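You operate a simulated robot arm through the tools that you are given. There is no shell and no other tool. Be economical: measure what you need, move in short steps, check, and stop when the job is done.

The job below is to be done with a simulated robot arm. You get a single attempt, and the scene is never put back.

TASK
Drain the murky water, refill the basin to the blue band and wash the black brush in it.
Fine: leave the red lever on CLOSED and put the brush back. Where these are worked on the way, their far stop is far enough and under half their travel is too little: red lever.

It is judged by the outcome, as a careful person would: the job done as asked, and still so three seconds after it is handed in. It fails if anything else is knocked over, pushed out of place, dropped, spilled or broken.

THE ROBOT
A 7-joint arm with a two-finger parallel gripper on a trunk, on a base that drives. Base frame: it is fixed to the floor where the robot stands at the start and does not move with it; the origin is under the middle of the robot, x ahead of it, y to its left, z up. Units: cm, degrees, N and s.
Its first joint turns from -166.0 to 166.0 degrees. Places, roughly: blue lever [100, -30, 120]; red lever [80, 0, 90]; steel basin [100, -20, 90]. Payload 3.43 kg.
The TCP is the grasp point between the finger pads, 3 cm short of the fingertips. In the tool frame z runs along the fingers and y along their closing line. The gripper opens to 9.4 cm. The fingers are 2.8 cm wide and 1 cm thick; the gripper's body (5 by 9.6 cm) begins 5.5 cm behind the TCP.
Orientation is that of the tool frame in the base frame, as a unit quaternion [w, x, y, z]. With the fingers straight down and closing along the base's y, the tool's x points along the base's -x, its y along +y and its z along -z.

THE INTERFACE
- The arm moves only by the tool arm_command. Its argument "moves" is one flat list of numbers, 6 for each row, row after row: the shift along the base's x, y, z in cm, then the turn, a rotation vector about the base's x, y, z in degrees. In form: [dx, dy, dz, wx, wy, wz, dx, dy, dz, wx, wy, wz, ...]. A call has 1 to 12 rows; each row shifts and turns the commanded pose from where the row before left it. "jaw" is the opening, from 0 (shut) to 1 (fully open), set as the call begins (left out, the last holds). Rows are played at 5 a second. More than 5 cm and 8.6 degrees between two rows, or a gripper value outside its range, and nothing of the call is played. Where a pose cannot be reached the arm comes as near as it can. A force on the tool above 70 N (or 10 N above the force at the start of the call, whichever is more), or a blocked arm, ends the call early, and 0.2 s more pass. The fingers move at their own pace (about 4.5 cm/s each) and stop on an object; they squeeze with about 31 N. The grip force told is the motor's: it shows also when the fingers shut on nothing. Time passes only in rows, and 0.2 s behind the last, so rows that do not move let the fingers close. It gives the time, the measured TCP pose, the force on the tool (base axes), the opening and the grip force at its end, in the units of the frame above (readings bear some noise), with the torque about the TCP (base axes, N m) and any sound that the robot's microphone picked up.
- Cameras (640 x 400 px; columns grow to the right, rows downward): "scene" is now at [49.61, 12.61, 149.74]; the picture's right is [-0.78, -0.63, 0.00], its down [-0.35, 0.43, -0.83] and it looks along [0.53, -0.64, -0.56] (base axes); focal length 260 px, centre (320, 200). "wrist" rides on the gripper at [7.6, 1.4, -10.3] in the tool frame; the picture's right is [-0.18, 0.98, 0.00], its down [-0.75, -0.14, -0.64] and it looks along [-0.63, -0.12, 0.77] (tool axes); focal length 243 px, centre (320, 200). There is no depth. A picture from a camera that has moved, and an enlarged one, comes with that camera's place and axes in the base frame and with its lens.
- grab_frame(camera): a new picture of that camera. No time passes.
- slide_trunk(by): slides the trunk up (or, below 0, down) by that many cm; the arm and the scene camera ride with it, the base frame stays. It gives what a move gives, with no picture.
- steer(legs): drives the robot by 1 to 6 legs, each [ahead, left, turn to the left] in cm, cm and degrees, along the robot's own axes; the way and the turn of a leg run together, so that a leg with both is an arc; at most 150 cm and 180 degrees a leg. The arm and the cameras ride along, it lands a little off, and it stops where it bumps. It gives what a move gives.
- aim_head(pan, tilt): turns the head with the scene camera to pan (to the left, within 103 degrees either way) and tilt (down, from -29 to 69), counted from straight ahead of the robot. It gives what a move gives.
- enlarge(camera, box): a new picture of the part [left, top, right, bottom] of that camera's present view, enlarged. No time passes.
- hand_in(): hands the job in; it is judged then, once.

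Go step by step. Nothing tells you exact positions but the pictures and the camera data: compare them with the known pose of the tool, close in by small moves and look again before you grip or let go. The budget is 120 turns and 90 pictures, counting those below and the enlarged ones. Unless the task says otherwise, let go and move clear before handing in, and close with one line.

The tools are called as a command line: name --argument value ..., lists and objects as JSON in quotes. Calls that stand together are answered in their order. arm_command: Moves the arm, as the interface text tells. Its arguments: {"type":"object","properties":{"moves":{"type":"array","items":{"type":"number"}},"jaw":{"type":"number"}},"required":["moves"]} The other tools are called the same way: slide_trunk (by) slides the trunk up or down; steer (legs) drives the base; aim_head (pan, tilt) turns the head that bears the scene camera; grab_frame (camera) takes a picture; enlarge (camera, box) takes an enlarged picture of a part of a camera's view; hand_in () hands the job in.

At the start:

```text
clock: 0.0
tcp_pos: [53.72, -7.61, 134.57]
tool_rot: [0.0, 0.0, 1.0, 0.0]
ft_force: [1.1, -0.3, 1.1]
wrist_torque: [-0.03, 0.02, -0.02]
grip_width: 9.43
grip_force: 0.0
trunk travel left (down, up): [-55.0, 6.0]
robot x, y, heading: [-0.15, 0.04, 0.1]
head pan, tilt: [-50.8, 33.8]
```

scene: 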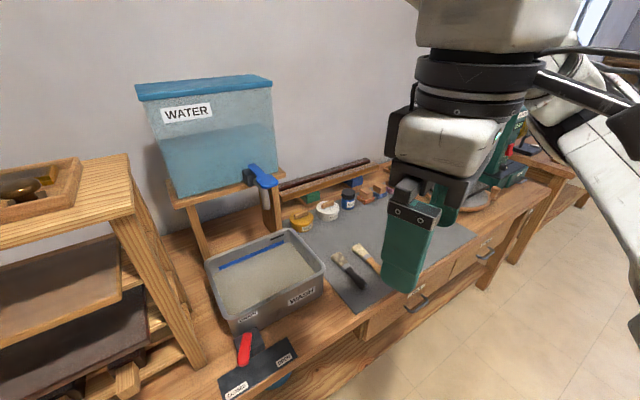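
wrist: 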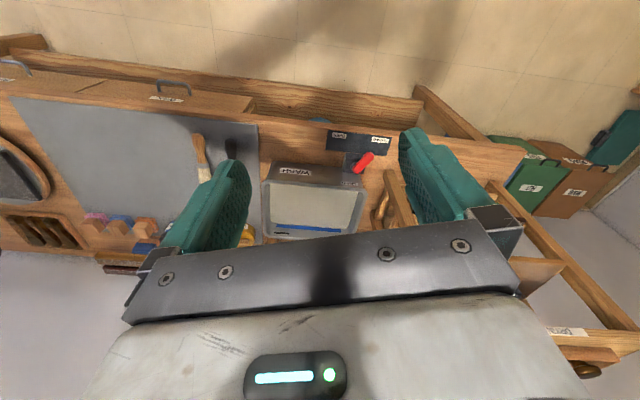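

I see a water tank with a blue lever tap above a gray wash basin with murky water, a red lever on a plate at the front of the basin, and brushes on a mat. I'll look closer first.

enlarge --camera "scene" --box '[190, 220, 350, 400]'

enlarge --camera "scene" --box '[200, 140, 400, 290]'

enlarge --camera "wrist" --box '[190, 100, 430, 250]'

```text
2.22 times, centred on (270, 310) of scene
camera zoom: at [49.61, 12.61, 149.74], right [-0.78, -0.63, 0.0], down [-0.35, 0.43, -0.83], along [0.53, -0.64, -0.56], focal length 577 px, centre (431, -44)
```

zoom: 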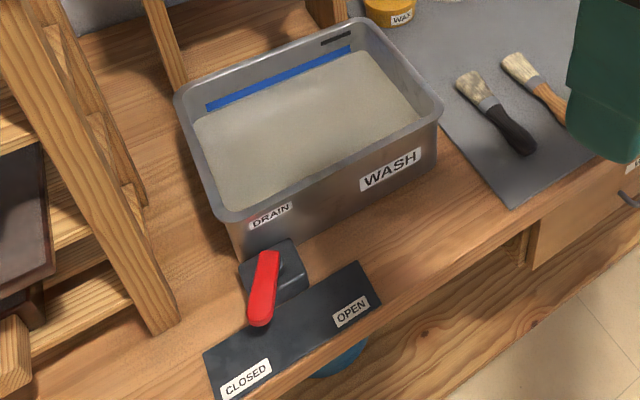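

```text
2.67 times, centred on (300, 215) of scene
camera zoom: at [49.61, 12.61, 149.74], right [-0.78, -0.63, 0.0], down [-0.35, 0.43, -0.83], along [0.53, -0.64, -0.56], focal length 692 px, centre (373, 160)
```

zoom: 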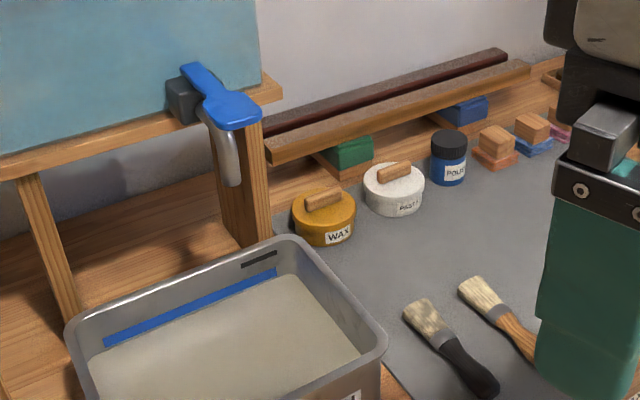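

```text
2.67 times, centred on (310, 175) of wrist
camera zoom: at [46.1, -6.12, 144.88], right [0.18, 0.98, 0.0], down [0.75, -0.14, 0.64], along [0.63, -0.12, -0.77], focal length 647 px, centre (347, 267)
```

zoom: 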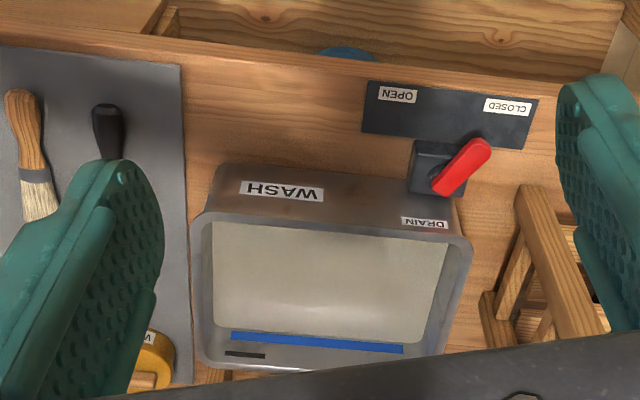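

The bench is turned about 18° and the red lever's pivot comes out near [86,-3,84], with the lever pointing at CLOSED. I'll look closer at the blue lever and lever area.

enlarge --camera "scene" --box '[230, 150, 310, 240]'

enlarge --camera "scene" --box '[210, 310, 310, 400]'

```text
4.44 times, centred on (270, 195) of scene
camera zoom: at [49.61, 12.61, 149.74], right [-0.78, -0.63, 0.0], down [-0.35, 0.43, -0.83], along [0.53, -0.64, -0.56], focal length 1154 px, centre (542, 222)
```

zoom: 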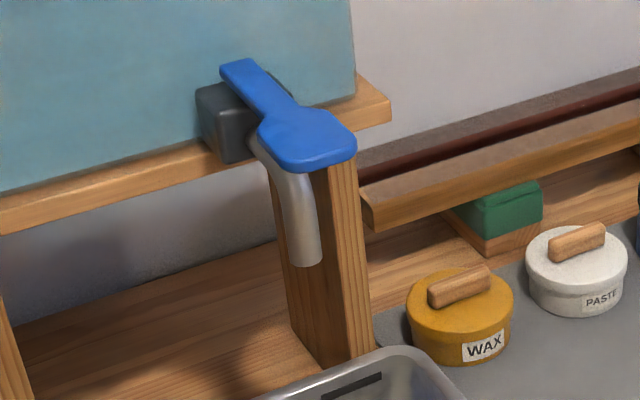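

```text
4.44 times, centred on (260, 355) of scene
camera zoom: at [49.61, 12.61, 149.74], right [-0.78, -0.63, 0.0], down [-0.35, 0.43, -0.83], along [0.53, -0.64, -0.56], focal length 1154 px, centre (587, -489)
```

zoom: 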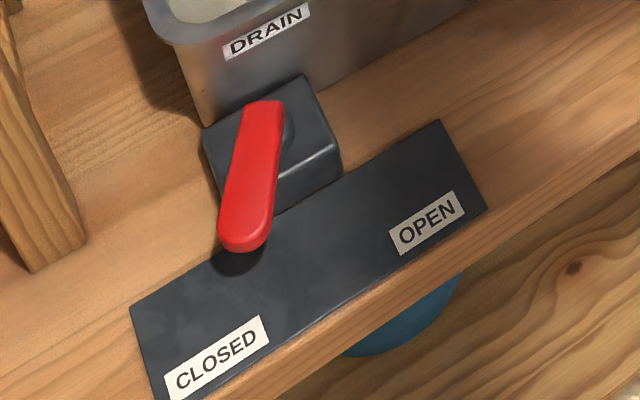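

The red lever rotates horizontally from CLOSED to OPEN, and the blue lever looks like a push-down paddle tap. I'll shut the fingers and bring them above the outer side of the red lever.

arm_command --moves '[3, 1, -3, 0, 0, -6, 3, 1, -3, 0, 0, -6, 3, 1, -3, 0, 0, -6, 3, 1, -3, 0, 0, 0, 3, 1, -3, 0, 0, 0, 3, 1, -3, 0, 0, 0, 3, 1, -3, 0, 0, 0, 3, 1, -3, 0, 0, 0, 3, 1, -3, 0, 0, 0, 3, 1, -3, 0, 0, 0, 2.7, 1, -3, 0, 0, 0, 0, 0, 0, 0, 0, 0]' --jaw 0

grab_frame --camera "wrist"

grab_frame --camera "scene"

```text
clock: 2.6
tcp_pos: [86.76, 3.77, 101.62]
tool_rot: [0.001, 0.156, 0.988, 0.0]
ft_force: [-0.8, 0.4, 0.6]
wrist_torque: [0.0, 0.0, 0.02]
grip_width: 0.0
grip_force: 31.1
trunk travel left (down, up): [-55.0, 6.0]
robot x, y, heading: [0.24, -0.13, -0.1]
head pan, tilt: [-50.8, 33.8]
```

```text
82 pictures are left
camera wrist: at [79.89, 7.31, 111.89], right [0.48, 0.88, 0.0], down [0.67, -0.37, 0.64], along [0.56, -0.31, -0.77], focal length 243 px, centre (320, 200)
```

wrist: 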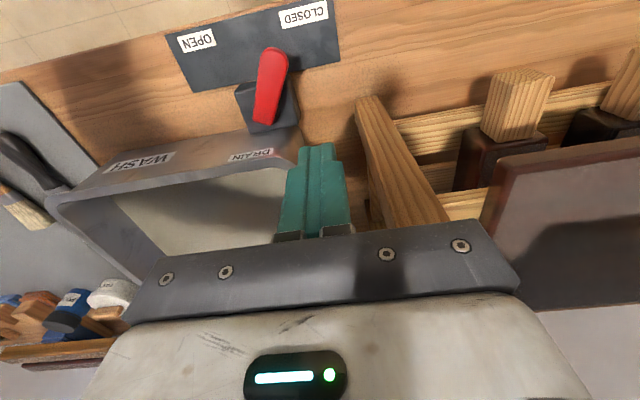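

```text
81 pictures are left
camera scene: at [49.63, 12.62, 149.73], right [-0.78, -0.63, 0.0], down [-0.35, 0.43, -0.83], along [0.53, -0.64, -0.56], focal length 260 px, centre (320, 200)
```

scene: 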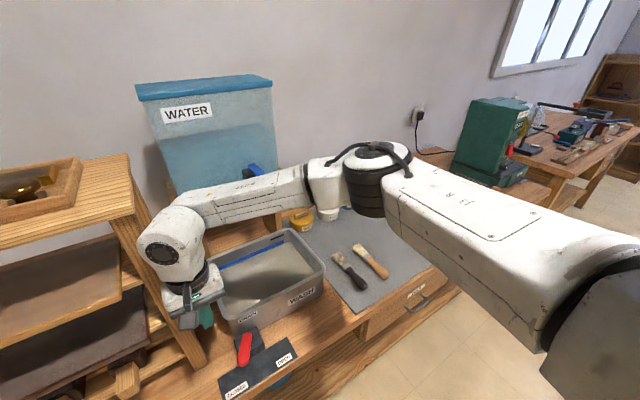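

Lever tip is near (82,1) and the pivot near (86,-3); the fingers are on the CLOSED side and off the lever. I'll descend beside it.

arm_command --moves '[-0.5, 0.4, -4, 0, 0, 0, -0.5, 0, -4, 0, 0, 0, 0, 0, -4, 0, 0, 0, 0, 0, -3, 0, 0, 0, 0, 0, -1.5, 0, 0, 0, 0, 0, 0, 0, 0, 0]'

grab_frame --camera "wrist"

enlarge --camera "scene" --box '[110, 220, 350, 400]'

```text
clock: 4.0
tcp_pos: [85.58, 3.84, 85.0]
tool_rot: [-0.001, 0.156, 0.988, 0.0]
ft_force: [0.4, 0.2, 0.2]
wrist_torque: [0.0, 0.0, -0.01]
grip_width: 0.01
grip_force: 30.7
trunk travel left (down, up): [-55.0, 6.0]
robot x, y, heading: [0.14, -0.11, 0.1]
head pan, tilt: [-50.8, 33.8]
```

```text
80 pictures are left
camera wrist: at [78.7, 7.51, 95.35], right [0.48, 0.88, 0.0], down [0.67, -0.37, 0.64], along [0.56, -0.31, -0.77], focal length 243 px, centre (320, 200)
```

wrist: 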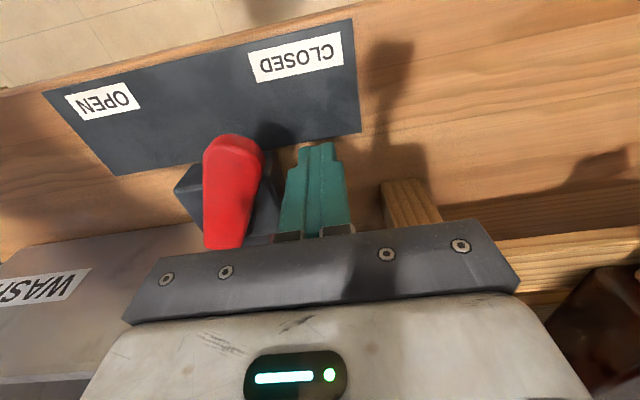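

```text
2.22 times, centred on (230, 310) of scene
camera zoom: at [49.62, 12.61, 149.73], right [-0.78, -0.63, 0.0], down [-0.35, 0.43, -0.83], along [0.53, -0.64, -0.56], focal length 577 px, centre (520, -44)
```

zoom: 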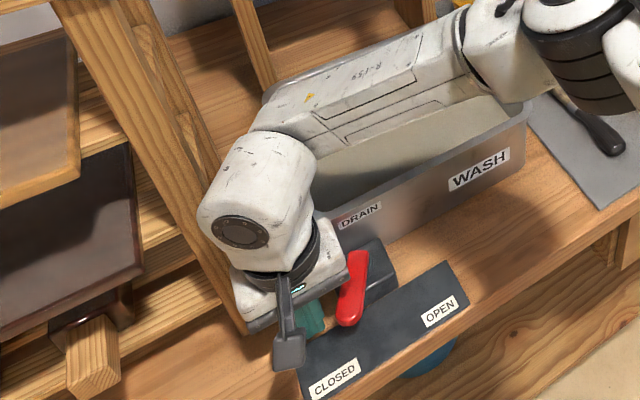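

Fingers are beside the lever at its height. I'll push it along its arc toward OPEN.

arm_command --moves '[-0.8, -0.9, 0, 0, 0, 0, -0.8, -0.9, 0, 0, 0, 0, -0.75, -0.4, 0, 0, 0, 0, -0.7, -0.45, 0, 0, 0, 0, -0.65, -0.7, 0, 0, 0, 0, -0.65, -0.76, 0, 0, 0, 0, -0.35, -0.9, 0, 0, 0, 0, -0.3, -0.94, 0, 0, 0, 0, 0, 0, 0, 0, 0, 0]'

grab_frame --camera "wrist"

```text
clock: 5.0
tcp_pos: [83.19, 2.08, 85.42]
tool_rot: [0.01, 0.154, 0.988, 0.01]
ft_force: [0.0, 0.1, 0.5]
wrist_torque: [0.02, -0.05, 0.02]
grip_width: 0.0
grip_force: 31.1
trunk travel left (down, up): [-55.0, 6.0]
robot x, y, heading: [-0.15, -0.02, 0.2]
head pan, tilt: [-50.8, 33.8]
stopped in row 5: the force on the tool passed its limit at 77 N (the readings are from after the stop); the commanded pose is now the measured one
```

```text
78 pictures are left
camera wrist: at [76.08, 5.53, 95.68], right [0.47, 0.88, 0.03], down [0.66, -0.37, 0.65], along [0.58, -0.29, -0.76], focal length 243 px, centre (320, 200)
```

wrist: 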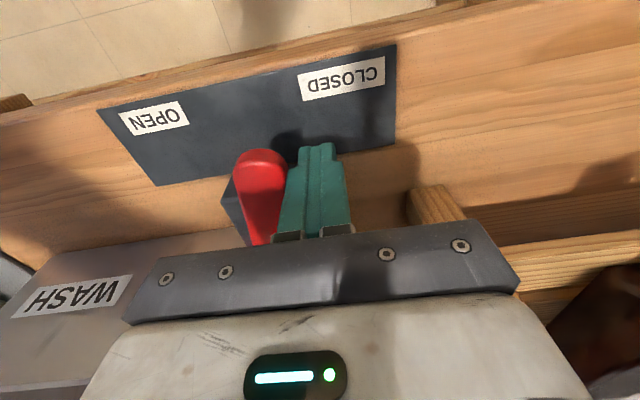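

The push stopped at a force limit; I'll look at what it is touching.

enlarge --camera "scene" --box '[190, 310, 310, 400]'

enlarge --camera "wrist" --box '[200, 120, 360, 240]'

```text
4.44 times, centred on (250, 355) of scene
camera zoom: at [49.59, 12.81, 149.78], right [-0.77, -0.63, 0.0], down [-0.35, 0.43, -0.83], along [0.53, -0.64, -0.56], focal length 1154 px, centre (631, -489)
```

zoom: 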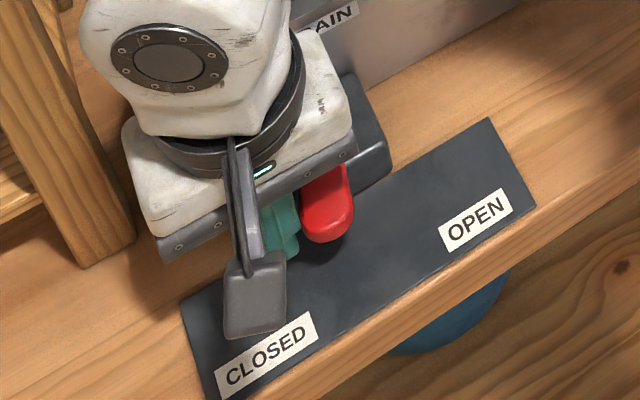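

```text
3.33 times, centred on (280, 180) of wrist
camera zoom: at [76.08, 5.53, 95.68], right [0.47, 0.88, 0.03], down [0.66, -0.37, 0.65], along [0.58, -0.29, -0.76], focal length 809 px, centre (453, 267)
```

zoom: 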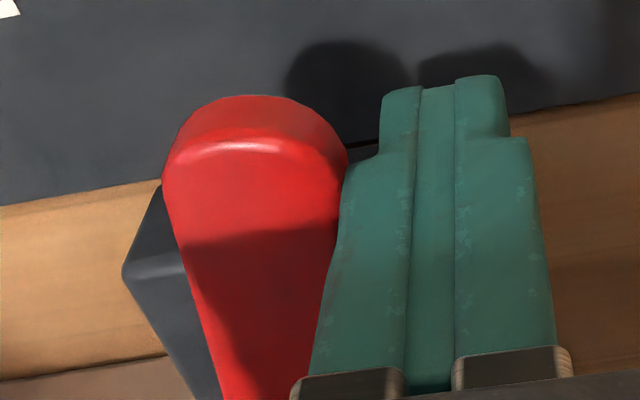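

The lever has turned partway, so it is just stiff. I'll keep pushing more slowly along the tangent.

arm_command --moves '[-0.25, -0.45, 0, 0, 0, 0, -0.25, -0.45, 0, 0, 0, 0, -0.2, -0.5, 0, 0, 0, 0, -0.2, -0.5, 0, 0, 0, 0, -0.15, -0.5, 0, 0, 0, 0, -0.15, -0.5, 0, 0, 0, 0, -0.1, -0.5, 0, 0, 0, 0, -0.05, -0.5, 0, 0, 0, 0, 0, -0.5, 0, 0, 0, 0, 0, -0.5, 0, 0, 0, 0]'

grab_frame --camera "wrist"

```text
clock: 7.2
tcp_pos: [81.86, -0.47, 85.66]
tool_rot: [0.009, 0.144, 0.989, 0.024]
ft_force: [0.1, 5.6, -0.5]
wrist_torque: [-0.02, 0.0, 0.06]
grip_width: 0.0
grip_force: 31.2
trunk travel left (down, up): [-55.0, 6.0]
robot x, y, heading: [0.31, 0.13, 0.4]
head pan, tilt: [-50.8, 33.8]
stopped in row 10: the force on the tool passed its limit at 73 N (the readings are from after the stop); the commanded pose is now the measured one
```

```text
75 pictures are left
camera wrist: at [74.65, 2.57, 95.88], right [0.46, 0.89, 0.05], down [0.66, -0.38, 0.64], along [0.59, -0.26, -0.76], focal length 243 px, centre (320, 200)
```

wrist: 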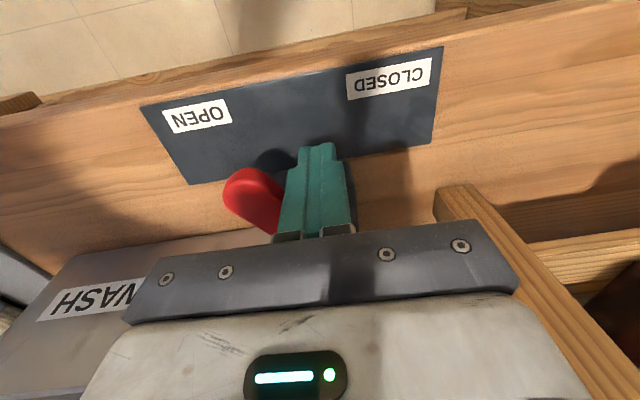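

The lever is around the OPEN direction now. A bit more pushing along the tangent to find the stop.

arm_command --moves '[0.1, -0.5, 0, 0, 0, 0, 0.1, -0.5, 0, 0, 0, 0, 0.2, -0.5, 0, 0, 0, 0, 0.2, -0.5, 0, 0, 0, 0, 0.2, -0.5, 0, 0, 0, 0]'

grab_frame --camera "wrist"

grab_frame --camera "scene"

```text
clock: 8.2
tcp_pos: [81.94, -0.49, 85.65]
tool_rot: [0.004, 0.136, 0.99, 0.035]
ft_force: [-1.9, 7.6, 2.3]
wrist_torque: [-0.05, -0.03, 0.04]
grip_width: 0.01
grip_force: 31.0
trunk travel left (down, up): [-55.0, 6.0]
robot x, y, heading: [-0.0, 0.48, 0.7]
head pan, tilt: [-50.8, 33.8]
stopped in row 4: the force on the tool passed its limit at 72 N (the readings are from after the stop); the commanded pose is now the measured one
```

```text
74 pictures are left
camera wrist: at [74.68, 2.21, 96.03], right [0.44, 0.9, 0.07], down [0.68, -0.38, 0.63], along [0.59, -0.23, -0.77], focal length 243 px, centre (320, 200)
```

wrist: 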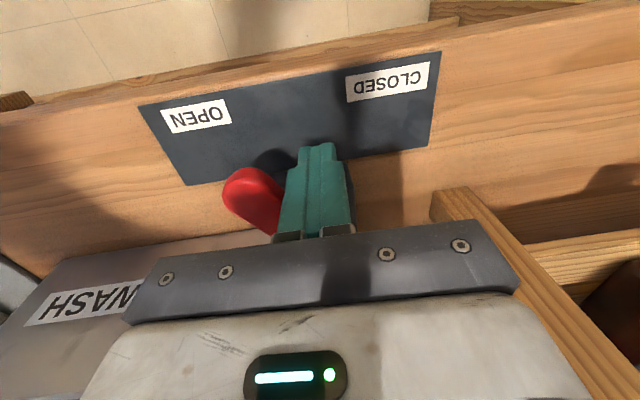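

```text
73 pictures are left
camera scene: at [49.52, 13.48, 149.74], right [-0.77, -0.64, 0.0], down [-0.36, 0.43, -0.83], along [0.53, -0.64, -0.56], focal length 260 px, centre (320, 200)
```

scene: 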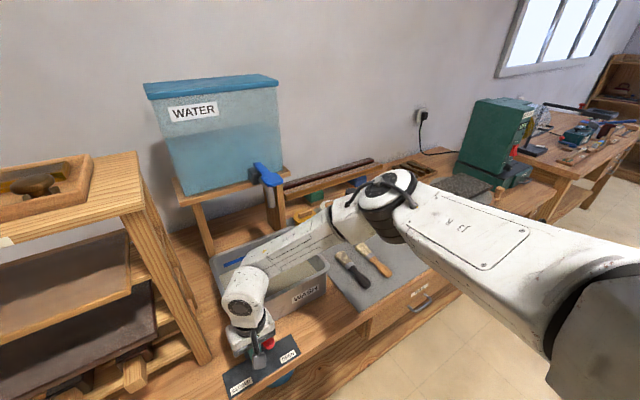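

The lever is at its stop at OPEN. I'll back off and rise to watch the basin drain.

arm_command --moves '[-0.2, 1, 0, 0, 0, 0, -0.3, 1, 0, 0, 0, 0, 0, 0, 4, 0, 0, 0, 0, 0, 4, 0, 0, 0, 0, 0, 4, 0, 0, 0, 0, 0, 4, 0, 0, 0, -3, 0, 4, 0, 0, 0, -3, 0, 4, 0, 0, 0, -3, 0, 3, 0, 0, 0, -3, 0, 0, 0, 0, 0, -3, 0, 0, 0, 0, 0]'

grab_frame --camera "wrist"

grab_frame --camera "scene"

```text
clock: 10.6
tcp_pos: [66.45, 1.32, 112.52]
tool_rot: [0.004, 0.136, 0.99, 0.032]
ft_force: [-1.3, -0.3, -0.2]
wrist_torque: [0.02, 0.0, 0.01]
grip_width: 0.0
grip_force: 31.4
trunk travel left (down, up): [-55.0, 6.0]
robot x, y, heading: [-0.17, 0.55, 0.5]
head pan, tilt: [-50.8, 33.8]
```

```text
72 pictures are left
camera wrist: at [59.3, 4.08, 122.86], right [0.44, 0.89, 0.06], down [0.68, -0.38, 0.63], along [0.59, -0.24, -0.77], focal length 243 px, centre (320, 200)
```

wrist: 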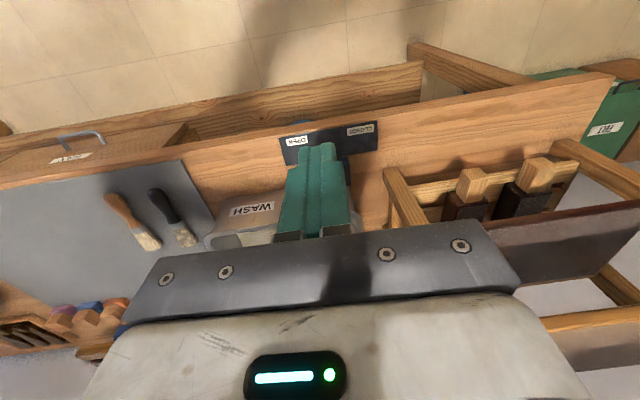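

```text
71 pictures are left
camera scene: at [49.54, 13.43, 149.73], right [-0.77, -0.64, 0.0], down [-0.36, 0.43, -0.83], along [0.53, -0.64, -0.56], focal length 260 px, centre (320, 200)
```

scene: 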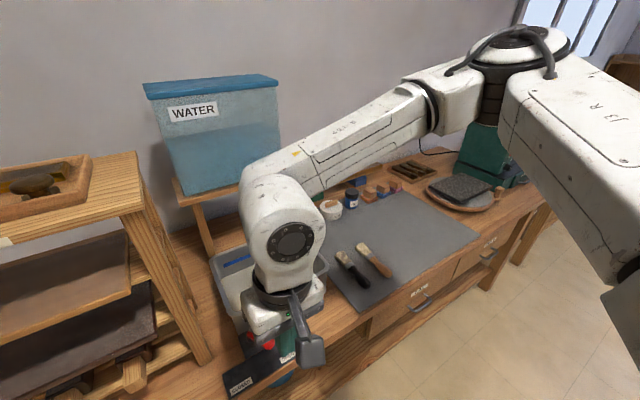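

The arm blocks the view of the basin; I'll swing it to the left.

arm_command --moves '[-2, 4, 3, 0, 0, 0, -2, 4, 3, 0, 0, 0, -2, 4, 3, 0, 0, 0, -2, 4, 3, 0, 0, 0, 0, 4, 0, 0, 0, 0, 0, 4, 0, 0, 0, 0, 0, 0, 0, 0, 0, 0, 0, 0, 0, 0, 0, 0]'

grab_frame --camera "scene"

```text
refused: row 1 steps farther than a row can; nothing moved
```

```text
70 pictures are left
camera scene: at [49.54, 13.43, 149.73], right [-0.77, -0.64, 0.0], down [-0.36, 0.43, -0.83], along [0.53, -0.64, -0.56], focal length 260 px, centre (320, 200)
```

scene: 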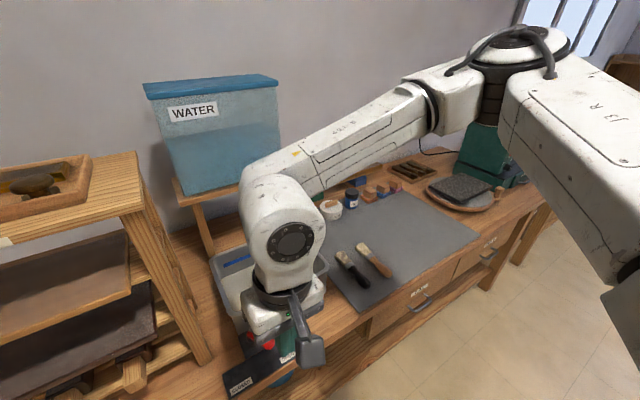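

arm_command --moves '[-2, -3.5, 2, 0, 0, 0, -2, -3.5, 2, 0, 0, 0, -2, -3.5, 2, 0, 0, 0, -2, -3.5, 2, 0, 0, 0, -2, -3.5, 2, 0, 0, 0, -2, -3.5, 2, 0, 0, 0, -2, -3.5, 2, 0, 0, 0, -2, -3.5, 2, 0, 0, 0, 0, -3.5, 2, 0, 0, 0, 0, 0, 0, 0, 0, 0]'

grab_frame --camera "scene"

```text
clock: 12.8
tcp_pos: [50.4, -29.97, 130.59]
tool_rot: [0.004, 0.137, 0.99, 0.033]
ft_force: [-0.8, 0.1, 0.4]
wrist_torque: [0.0, -0.03, 0.0]
grip_width: 0.0
grip_force: 31.7
trunk travel left (down, up): [-55.0, 6.0]
robot x, y, heading: [0.29, 0.51, 0.8]
head pan, tilt: [-50.8, 33.8]
```

```text
69 pictures are left
camera scene: at [49.52, 13.4, 149.74], right [-0.77, -0.64, 0.0], down [-0.36, 0.43, -0.83], along [0.53, -0.64, -0.56], focal length 260 px, centre (320, 200)
```

scene: 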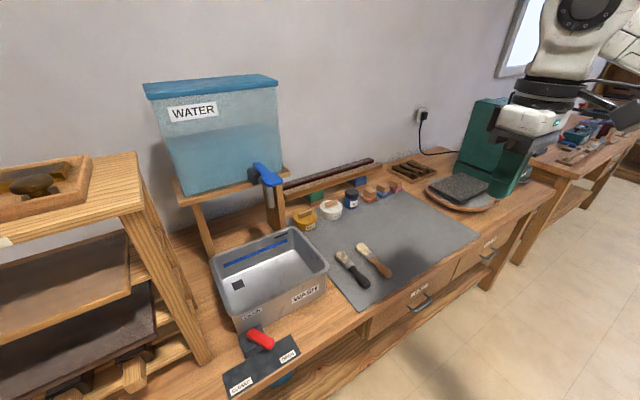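

enlarge --camera "scene" --box '[190, 210, 350, 400]'

grab_frame --camera "wrist"

```text
2.11 times, centred on (270, 305) of scene
camera zoom: at [49.52, 13.4, 149.74], right [-0.77, -0.64, 0.0], down [-0.36, 0.43, -0.83], along [0.53, -0.64, -0.56], focal length 546 px, centre (425, -21)
```

zoom: 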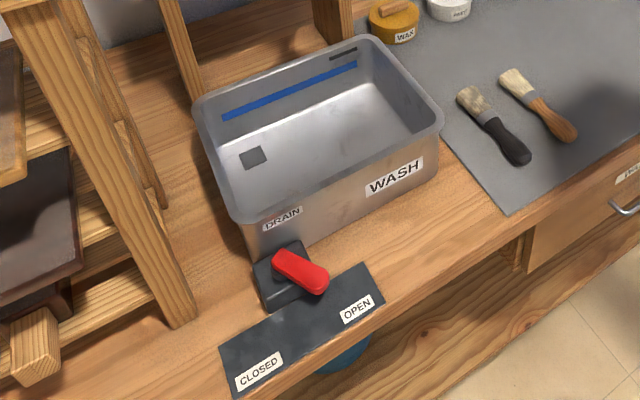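

```text
67 pictures are left
camera wrist: at [43.2, -27.35, 141.03], right [0.44, 0.89, 0.07], down [0.68, -0.38, 0.63], along [0.59, -0.23, -0.77], focal length 243 px, centre (320, 200)
```

wrist: 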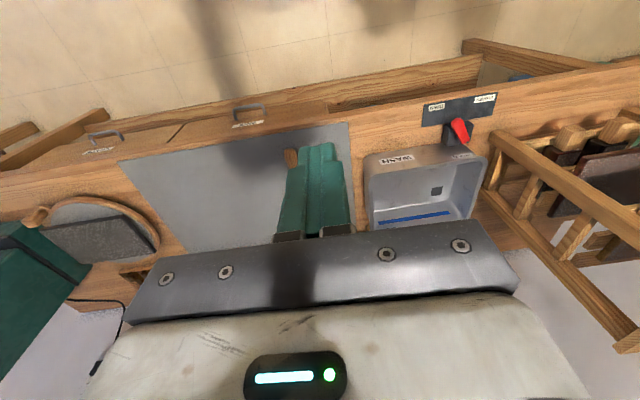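

The basin is empty and the red lever sits at OPEN. Next I'll straighten the tool, go to the OPEN side of the lever and push it back to CLOSED.

arm_command --moves '[3.2, 2.1, -2.66, -3.7, 1, -2, 3.2, 2.1, -2.66, 0, 0, 0, 3.2, 2.1, -2.66, 0, 0, 0, 3.2, 2.1, -2.66, 0, 0, 0, 3.2, 2.1, -2.66, 0, 0, 0, 3.2, 2.1, -2.66, 0, 0, 0, 3.2, 2.1, -2.66, 0, 0, 0, 3.2, 2.1, -2.66, 0, 0, 0, 3.2, 2.1, -2.66, 0, 0, 0, 3.2, 2.1, -2.66, 0, 0, 0, 0, 0, 0, 0, 0, 0]'

grab_frame --camera "wrist"

```text
clock: 15.2
tcp_pos: [82.68, -9.12, 104.07]
tool_rot: [0.0, 0.154, 0.988, -0.001]
ft_force: [-1.0, 0.4, -0.2]
wrist_torque: [-0.03, -0.02, 0.0]
grip_width: 0.0
grip_force: 31.1
trunk travel left (down, up): [-55.0, 6.0]
robot x, y, heading: [0.02, 0.35, 0.7]
head pan, tilt: [-50.8, 33.8]
```

```text
66 pictures are left
camera wrist: at [75.9, -5.49, 114.36], right [0.47, 0.88, 0.0], down [0.67, -0.36, 0.64], along [0.56, -0.31, -0.77], focal length 243 px, centre (320, 200)
```

wrist: 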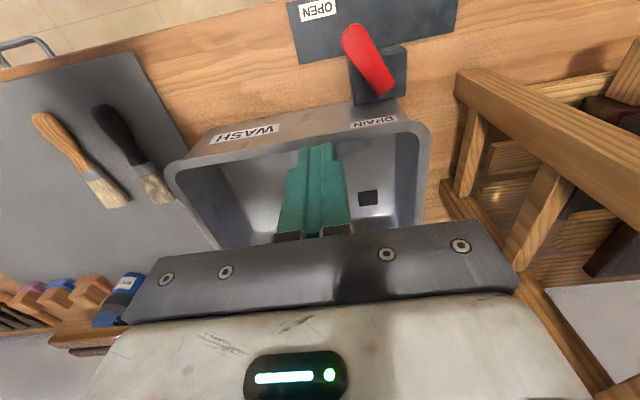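

Confirmed geometry; the fingers are ~5 cm from the lever on the OPEN side with clearance from the rim. Descending.

arm_command --moves '[-0.3, 0, -4.5, 0, 0, 0, -0.3, 0, -4.5, 0, 0, 0, 0, 0.5, -4, 0, 0, 0, 0, 0.5, -3.5, 0, 0, 0, 0, 0.5, -2, 0, 0, 0, 0, 0, 0, 0, 0, 0]'

grab_frame --camera "wrist"

```text
clock: 16.6
tcp_pos: [82.04, -7.62, 85.59]
tool_rot: [0.0, 0.154, 0.988, 0.0]
ft_force: [-0.2, 0.0, 0.0]
wrist_torque: [-0.01, 0.01, -0.01]
grip_width: 0.0
grip_force: 31.4
trunk travel left (down, up): [-55.0, 6.0]
robot x, y, heading: [-0.05, 0.1, 0.7]
head pan, tilt: [-50.8, 33.8]
```

```text
65 pictures are left
camera wrist: at [75.07, -3.91, 95.78], right [0.47, 0.88, 0.0], down [0.67, -0.36, 0.64], along [0.57, -0.31, -0.77], focal length 243 px, centre (320, 200)
```

wrist: 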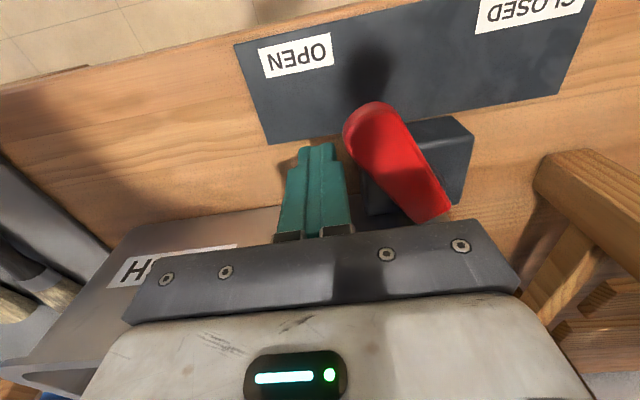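

Now pushing the lever back along its arc toward CLOSED in small steps.

arm_command --moves '[-0.2, 0.5, 0, 0, 0, 0, -0.2, 0.6, 0, 0, 0, 0, -0.3, 0.5, 0, 0, 0, 0, -0.3, 0.5, 0, 0, 0, 0, -0.2, 0.5, 0, 0, 0, 0, -0.1, 0.5, 0, 0, 0, 0, -0.1, 0.5, 0, 0, 0, 0, -0.1, 0.5, 0, 0, 0, 0, 0, 0.5, 0, 0, 0, 0, 0, 0.5, 0, 0, 0, 0, 0, 0.5, 0, 0, 0, 0, 0.1, 0.5, 0, 0, 0, 0]'

grab_frame --camera "wrist"

```text
clock: 19.2
tcp_pos: [80.41, -1.76, 85.51]
tool_rot: [0.0, 0.155, 0.988, -0.001]
ft_force: [-2.9, -2.6, 1.5]
wrist_torque: [-0.03, -0.02, -0.02]
grip_width: 0.0
grip_force: 31.1
trunk travel left (down, up): [-55.0, 6.0]
robot x, y, heading: [-0.1, -0.04, 0.9]
head pan, tilt: [-50.8, 33.8]
```

```text
64 pictures are left
camera wrist: at [73.51, 1.96, 95.77], right [0.48, 0.88, 0.0], down [0.67, -0.36, 0.64], along [0.56, -0.31, -0.77], focal length 243 px, centre (320, 200)
```

wrist: 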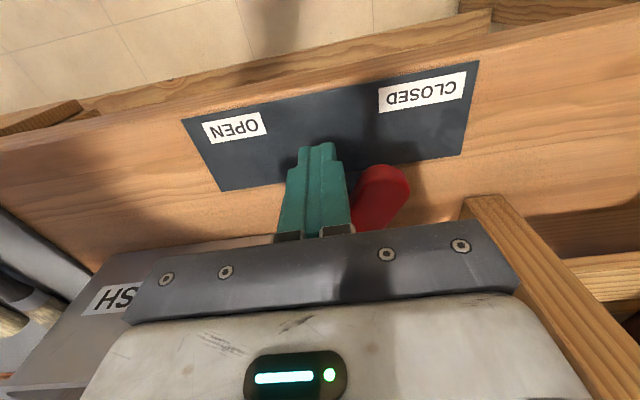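

Lever is near CLOSED. I'll push until the stop.

arm_command --moves '[0.3, 0.4, 0, 0, 0, 0, 0.3, 0.4, 0, 0, 0, 0, 0.4, 0.4, 0, 0, 0, 0, 0.4, 0.4, 0, 0, 0, 0, 0.4, 0.3, 0, 0, 0, 0]'

grab_frame --camera "wrist"

```text
clock: 19.9
tcp_pos: [80.52, -1.82, 85.24]
tool_rot: [-0.009, 0.158, 0.987, -0.01]
ft_force: [-9.9, -8.4, 0.9]
wrist_torque: [0.06, -0.11, -0.08]
grip_width: 0.0
grip_force: 31.0
trunk travel left (down, up): [-55.0, 6.0]
robot x, y, heading: [-0.1, 0.29, 0.4]
head pan, tilt: [-50.8, 33.8]
stopped in row 3: the force on the tool passed its limit at 76 N (the readings are from after the stop); the commanded pose is now the measured one
```

```text
63 pictures are left
camera wrist: at [73.84, 2.08, 95.55], right [0.48, 0.88, -0.03], down [0.69, -0.36, 0.63], along [0.55, -0.32, -0.77], focal length 243 px, centre (320, 200)
```

wrist: 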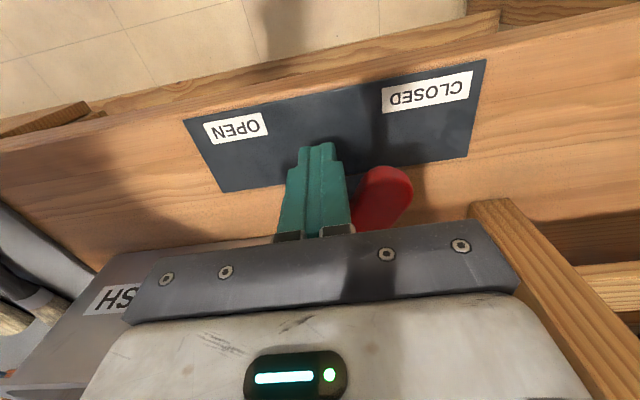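

Lever is at the CLOSED stop. Backing off and rising to view the blue lever.

arm_command --moves '[-0.7, -0.7, 0, 0, 0, 0, -0.7, -0.7, 0, 0, 0, 0, 0, 0, 4, 0, 0, 0, -2, -1, 4, 0, 0, 0, -2, -1, 4, 0, 0, 0, -2, -2, 4, 0, 0, 0, -2, -2, 4, 0, 0, 0, -2, -2, 4, 0, 0, 0, -2, -2, 4, 0, 0, 0, -2, -2, 4, 0, 0, 0, -2, -2, 4, 0, 0, 0, -2, -2, 4, 0, 0, 0]'

grab_frame --camera "wrist"

grab_frame --camera "scene"

```text
clock: 22.5
tcp_pos: [61.15, -19.02, 125.38]
tool_rot: [-0.007, 0.156, 0.988, -0.009]
ft_force: [-0.5, -0.1, 0.5]
wrist_torque: [0.03, 0.02, 0.01]
grip_width: 0.0
grip_force: 30.3
trunk travel left (down, up): [-55.0, 6.0]
robot x, y, heading: [-0.02, -0.42, 0.7]
head pan, tilt: [-50.8, 33.8]
```

```text
62 pictures are left
camera wrist: at [54.46, -15.21, 135.74], right [0.48, 0.88, -0.02], down [0.68, -0.36, 0.64], along [0.55, -0.32, -0.77], focal length 243 px, centre (320, 200)
```

wrist: 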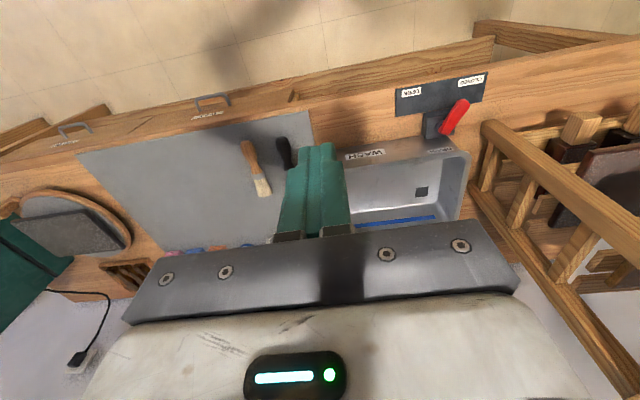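

```text
61 pictures are left
camera scene: at [49.49, 13.24, 149.73], right [-0.77, -0.64, 0.0], down [-0.36, 0.43, -0.83], along [0.53, -0.64, -0.56], focal length 260 px, centre (320, 200)
```

scene: 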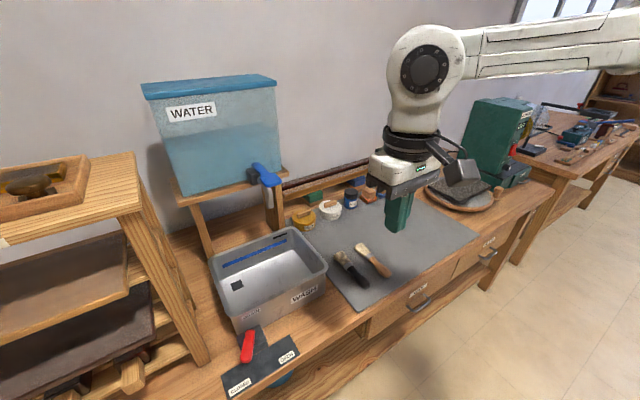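

Both levers are readable; the tap is near the reach limit, so I'll drive ahead 12 cm, which also gives parallax on the blue paddle.

steer --legs '[[12, 0, 0]]'

enlarge --camera "scene" --box '[160, 80, 480, 330]'

```text
clock: 23.8
tcp_pos: [73.34, -18.71, 125.33]
tool_rot: [-0.007, 0.155, 0.988, -0.008]
ft_force: [0.0, 0.0, 0.6]
wrist_torque: [-0.02, -0.01, 0.02]
grip_width: 0.0
grip_force: 31.0
trunk travel left (down, up): [-55.0, 6.0]
robot x, y, heading: [12.2, 0.42, 0.7]
head pan, tilt: [-50.8, 33.8]
```

```text
1.60 times, centred on (320, 205) of scene
camera zoom: at [61.57, 13.49, 149.74], right [-0.77, -0.64, 0.0], down [-0.36, 0.43, -0.83], along [0.53, -0.64, -0.56], focal length 415 px, centre (320, 192)
```

zoom: 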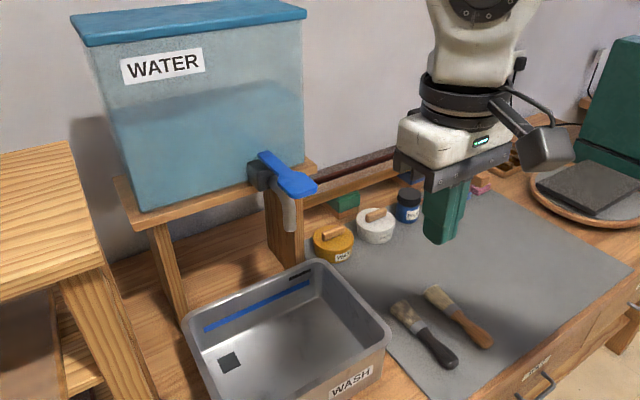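

Paddle centre triangulates to [95.0,-21.9,117.9]. I'll tilt the tool a little so its top leans away from the tank and hover above the paddle.

arm_command --moves '[0, 0, 1, -2.3, -7.1, 0, 0, 0, 1, -2.3, -7.1, 0, 3.4, -0.45, 0, 0, 0, 0, 3.4, -0.45, 0, 0, 0, 0, 3.4, -0.45, 0, 0, 0, 0, 3.4, -0.45, 0, 0, 0, 0, 3.4, -0.45, 0, 0, 0, 0, 3.4, -0.45, -1, 0, 0, 0, 0, 0, 0, 0, 0, 0]'

enlarge --camera "scene" --box '[160, 80, 480, 330]'

grab_frame --camera "wrist"

```text
clock: 25.8
tcp_pos: [93.8, -21.74, 126.12]
tool_rot: [0.121, 0.155, 0.98, -0.029]
ft_force: [1.0, -1.3, -1.1]
wrist_torque: [0.01, -0.01, 0.01]
grip_width: 0.0
grip_force: 30.7
trunk travel left (down, up): [-55.0, 6.0]
robot x, y, heading: [12.13, 0.23, 0.6]
head pan, tilt: [-50.8, 33.8]
```

```text
1.60 times, centred on (320, 205) of scene
camera zoom: at [61.6, 13.49, 149.73], right [-0.77, -0.64, 0.0], down [-0.36, 0.43, -0.83], along [0.53, -0.64, -0.56], focal length 415 px, centre (320, 192)
```

zoom: 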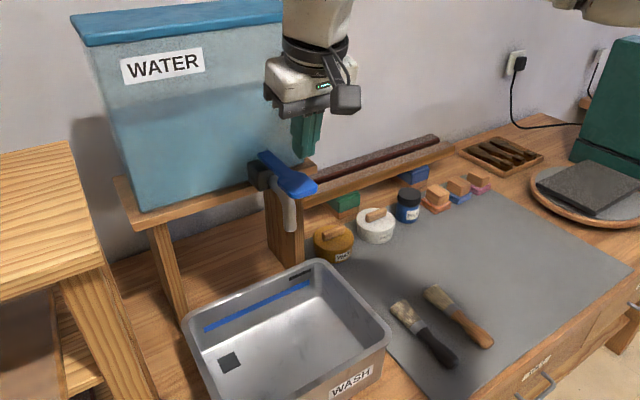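

```text
58 pictures are left
camera wrist: at [84.76, -17.13, 134.27], right [0.48, 0.88, 0.03], down [0.51, -0.3, 0.81], along [0.72, -0.37, -0.59], focal length 243 px, centre (320, 200)
```

wrist: 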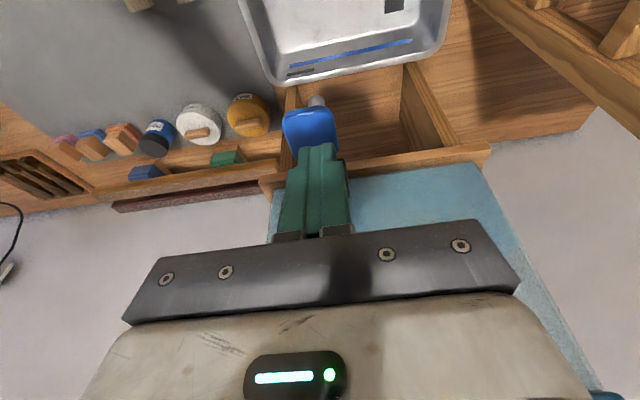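

Fingertips would land near the paddle's front edge; I'll shift slightly inward and lower onto it.

arm_command --moves '[0.4, -0.95, -1.5, 0, 0, 0, 0, 0, -1.5, 0, 0, 0, 0, 0, -1.3, 0, 0, 0, 0, 0, 0, 0, 0, 0]'

grab_frame --camera "wrist"

enlarge --camera "scene" --box '[220, 120, 380, 330]'

```text
clock: 26.8
tcp_pos: [94.16, -22.28, 121.99]
tool_rot: [0.121, 0.155, 0.98, -0.028]
ft_force: [0.8, 0.1, 0.2]
wrist_torque: [-0.01, 0.0, -0.02]
grip_width: 0.0
grip_force: 30.9
trunk travel left (down, up): [-55.0, 6.0]
robot x, y, heading: [11.85, 0.46, 0.9]
head pan, tilt: [-50.8, 33.8]
```

```text
57 pictures are left
camera wrist: at [85.28, -17.86, 129.99], right [0.48, 0.88, 0.03], down [0.5, -0.3, 0.81], along [0.72, -0.37, -0.59], focal length 243 px, centre (320, 200)
```

wrist: 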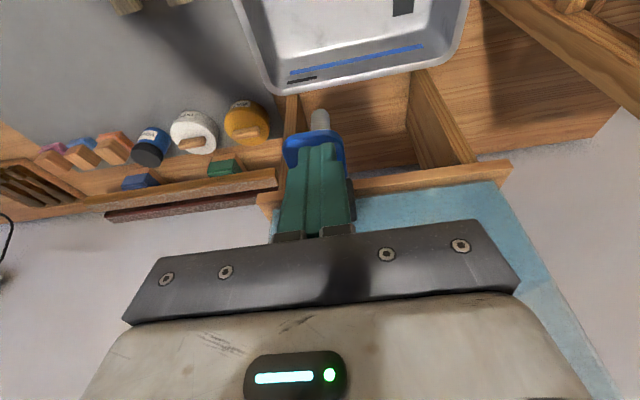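

```text
1.90 times, centred on (300, 225) of scene
camera zoom: at [61.59, 13.49, 149.73], right [-0.77, -0.64, 0.0], down [-0.36, 0.43, -0.83], along [0.53, -0.64, -0.56], focal length 494 px, centre (358, 152)
```

zoom: 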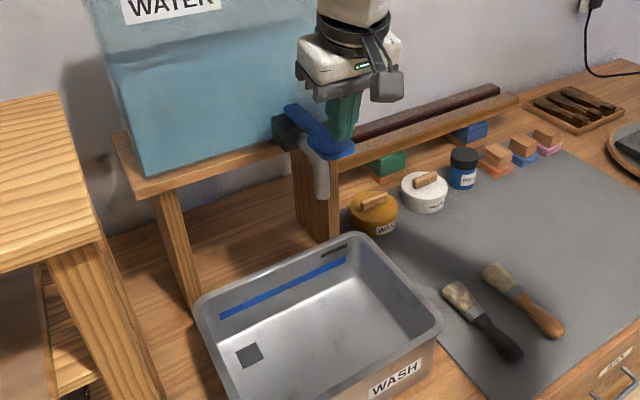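

Fingertips are right above the paddle. Pressing down gently.

arm_command --moves '[0, 0, -0.7, 0, 0, 0, 0, 0, -0.7, 0, 0, 0, 0, 0, -0.5, 0, 0, 0]'

enlarge --camera "scene" --box '[220, 120, 380, 330]'

```text
clock: 27.6
tcp_pos: [94.15, -22.34, 120.15]
tool_rot: [0.121, 0.156, 0.98, -0.029]
ft_force: [-0.6, 0.6, 0.7]
wrist_torque: [0.0, 0.01, 0.03]
grip_width: 0.0
grip_force: 31.5
trunk travel left (down, up): [-55.0, 6.0]
robot x, y, heading: [11.71, 0.16, 0.7]
head pan, tilt: [-50.8, 33.8]
```

```text
1.90 times, centred on (300, 225) of scene
camera zoom: at [61.59, 13.49, 149.74], right [-0.77, -0.64, 0.0], down [-0.36, 0.43, -0.83], along [0.53, -0.64, -0.56], focal length 494 px, centre (358, 152)
```

zoom: 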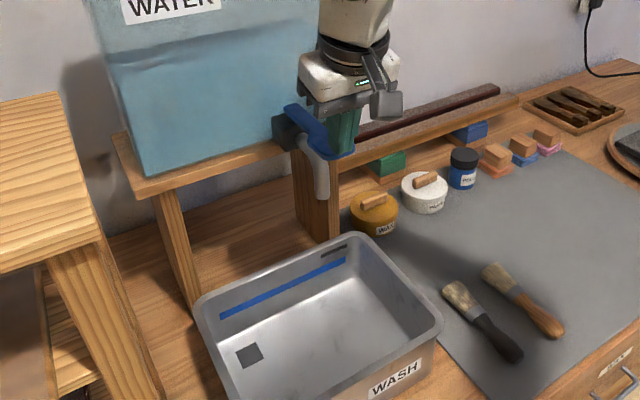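

arm_command --moves '[0, 0, -0.5, 0, 0, 0, 0, 0, -0.5, 0, 0, 0, 0, 0, -0.5, 0, 0, 0]'

enlarge --camera "scene" --box '[220, 120, 380, 330]'

```text
clock: 28.4
tcp_pos: [94.12, -22.39, 118.67]
tool_rot: [0.121, 0.155, 0.98, -0.03]
ft_force: [-0.4, 0.2, 0.3]
wrist_torque: [-0.07, -0.03, 0.03]
grip_width: 0.01
grip_force: 31.1
trunk travel left (down, up): [-55.0, 6.0]
robot x, y, heading: [11.91, 0.1, 0.8]
head pan, tilt: [-50.8, 33.8]
```

```text
1.90 times, centred on (300, 225) of scene
camera zoom: at [61.58, 13.49, 149.74], right [-0.77, -0.64, 0.0], down [-0.36, 0.43, -0.83], along [0.53, -0.64, -0.56], focal length 494 px, centre (358, 152)
```

zoom: 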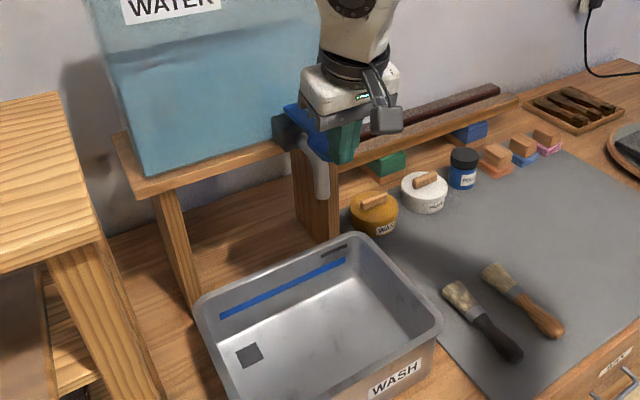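

grab_frame --camera "wrist"

enlarge --camera "scene" --box '[270, 130, 350, 190]'

```text
53 pictures are left
camera wrist: at [85.17, -17.85, 126.75], right [0.48, 0.88, 0.03], down [0.5, -0.3, 0.81], along [0.72, -0.37, -0.59], focal length 243 px, centre (320, 200)
```

wrist: 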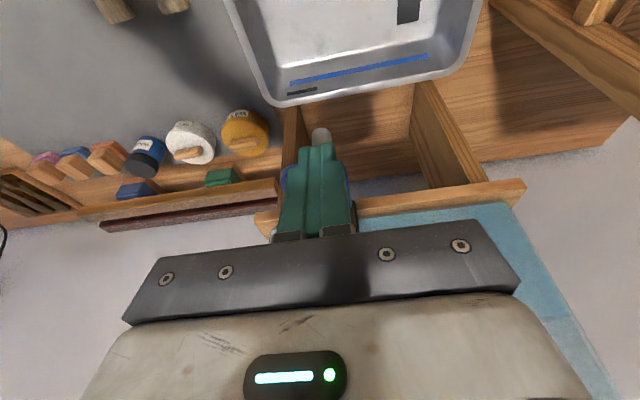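

```text
6.67 times, centred on (310, 160) of scene
camera zoom: at [61.58, 13.49, 149.74], right [-0.77, -0.64, 0.0], down [-0.36, 0.43, -0.83], along [0.53, -0.64, -0.56], focal length 1730 px, centre (387, 467)
```

zoom: 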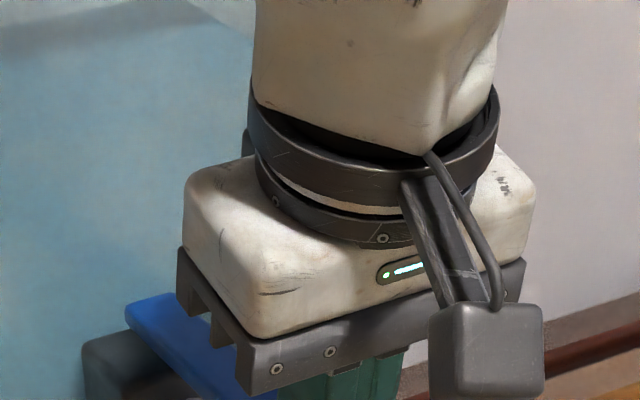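

enlarge --camera "scene" --box '[265, 165, 345, 225]'

```text
6.67 times, centred on (305, 195) of scene
camera zoom: at [61.58, 13.49, 149.74], right [-0.77, -0.64, 0.0], down [-0.36, 0.43, -0.83], along [0.53, -0.64, -0.56], focal length 1730 px, centre (420, 233)
```

zoom: 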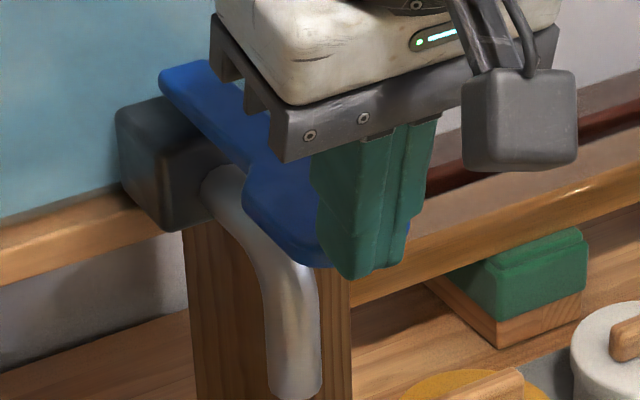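

The fingers went down in front of the paddle; re-triangulating puts the paddle at about [98.6,-25.4,114]. I'll rise and shift inward.

arm_command --moves '[0, 0, 1.3, 0, 0, 0, 0, 0, 1.3, 0, 0, 0, 1.1, -0.8, 0, 0, 0, 0, 1.1, -0.8, 0, 0, 0, 0, 1.1, -0.8, 0, 0, 0, 0, 0, 0, 0, 0, 0, 0]'

grab_frame --camera "wrist"

enlarge --camera "scene" --box '[245, 145, 365, 235]'

```text
clock: 29.8
tcp_pos: [97.49, -24.71, 121.24]
tool_rot: [0.12, 0.155, 0.98, -0.028]
ft_force: [0.7, -0.1, 0.3]
wrist_torque: [0.03, 0.01, -0.01]
grip_width: 0.01
grip_force: 30.7
trunk travel left (down, up): [-55.0, 6.0]
robot x, y, heading: [12.46, -0.08, 0.5]
head pan, tilt: [-50.8, 33.8]
```

```text
50 pictures are left
camera wrist: at [88.56, -20.23, 129.24], right [0.48, 0.88, 0.03], down [0.5, -0.3, 0.81], along [0.72, -0.37, -0.59], focal length 243 px, centre (320, 200)
```

wrist: 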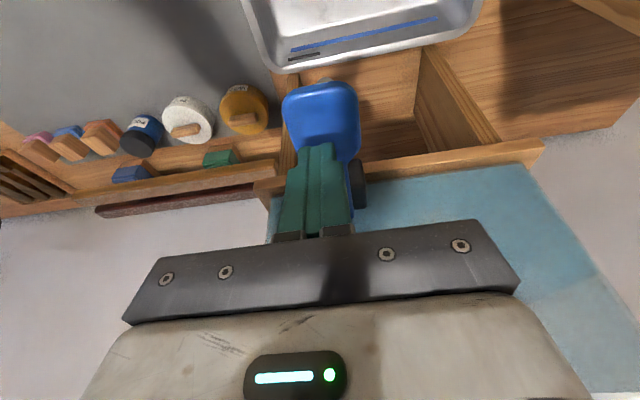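

```text
4.44 times, centred on (305, 190) of scene
camera zoom: at [61.59, 13.49, 149.73], right [-0.77, -0.64, 0.0], down [-0.36, 0.43, -0.83], along [0.53, -0.64, -0.56], focal length 1154 px, centre (387, 244)
```

zoom: 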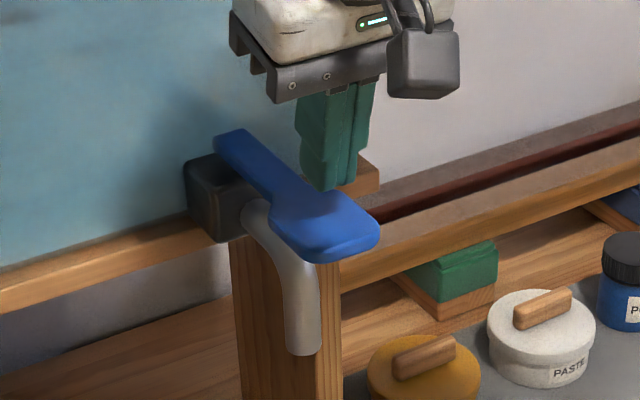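

Better triangulation: paddle centre [97.1,-24.3,116]. Shift 1.3 cm back and press down.

arm_command --moves '[-1.3, 0.5, 0, 0, 0, 0, 0, 0, -1, 0, 0, 0, 0, 0, -1, 0, 0, 0, 0, 0, -0.5, 0, 0, 0, 0, 0, -0.5, 0, 0, 0]'

enlarge --camera "scene" --box '[205, 145, 365, 325]'

```text
clock: 31.0
tcp_pos: [96.11, -24.31, 118.21]
tool_rot: [0.121, 0.157, 0.98, -0.03]
ft_force: [0.8, 0.1, 1.5]
wrist_torque: [0.0, -0.06, 0.01]
grip_width: 0.0
grip_force: 31.2
trunk travel left (down, up): [-55.0, 6.0]
robot x, y, heading: [12.03, 0.7, 0.6]
head pan, tilt: [-50.8, 33.8]
```

```text
2.22 times, centred on (285, 235) of scene
camera zoom: at [61.58, 13.49, 149.74], right [-0.77, -0.64, 0.0], down [-0.36, 0.43, -0.83], along [0.53, -0.64, -0.56], focal length 577 px, centre (398, 122)
```

zoom: 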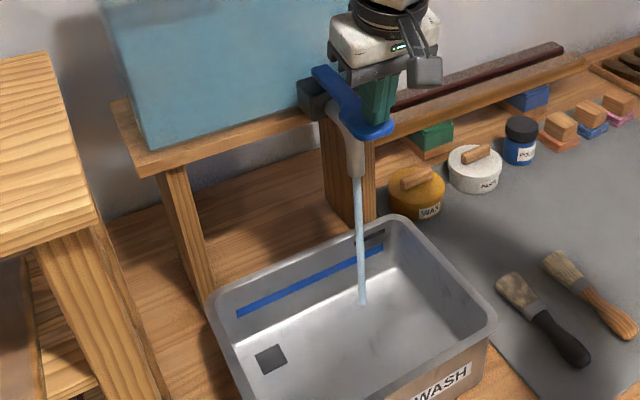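

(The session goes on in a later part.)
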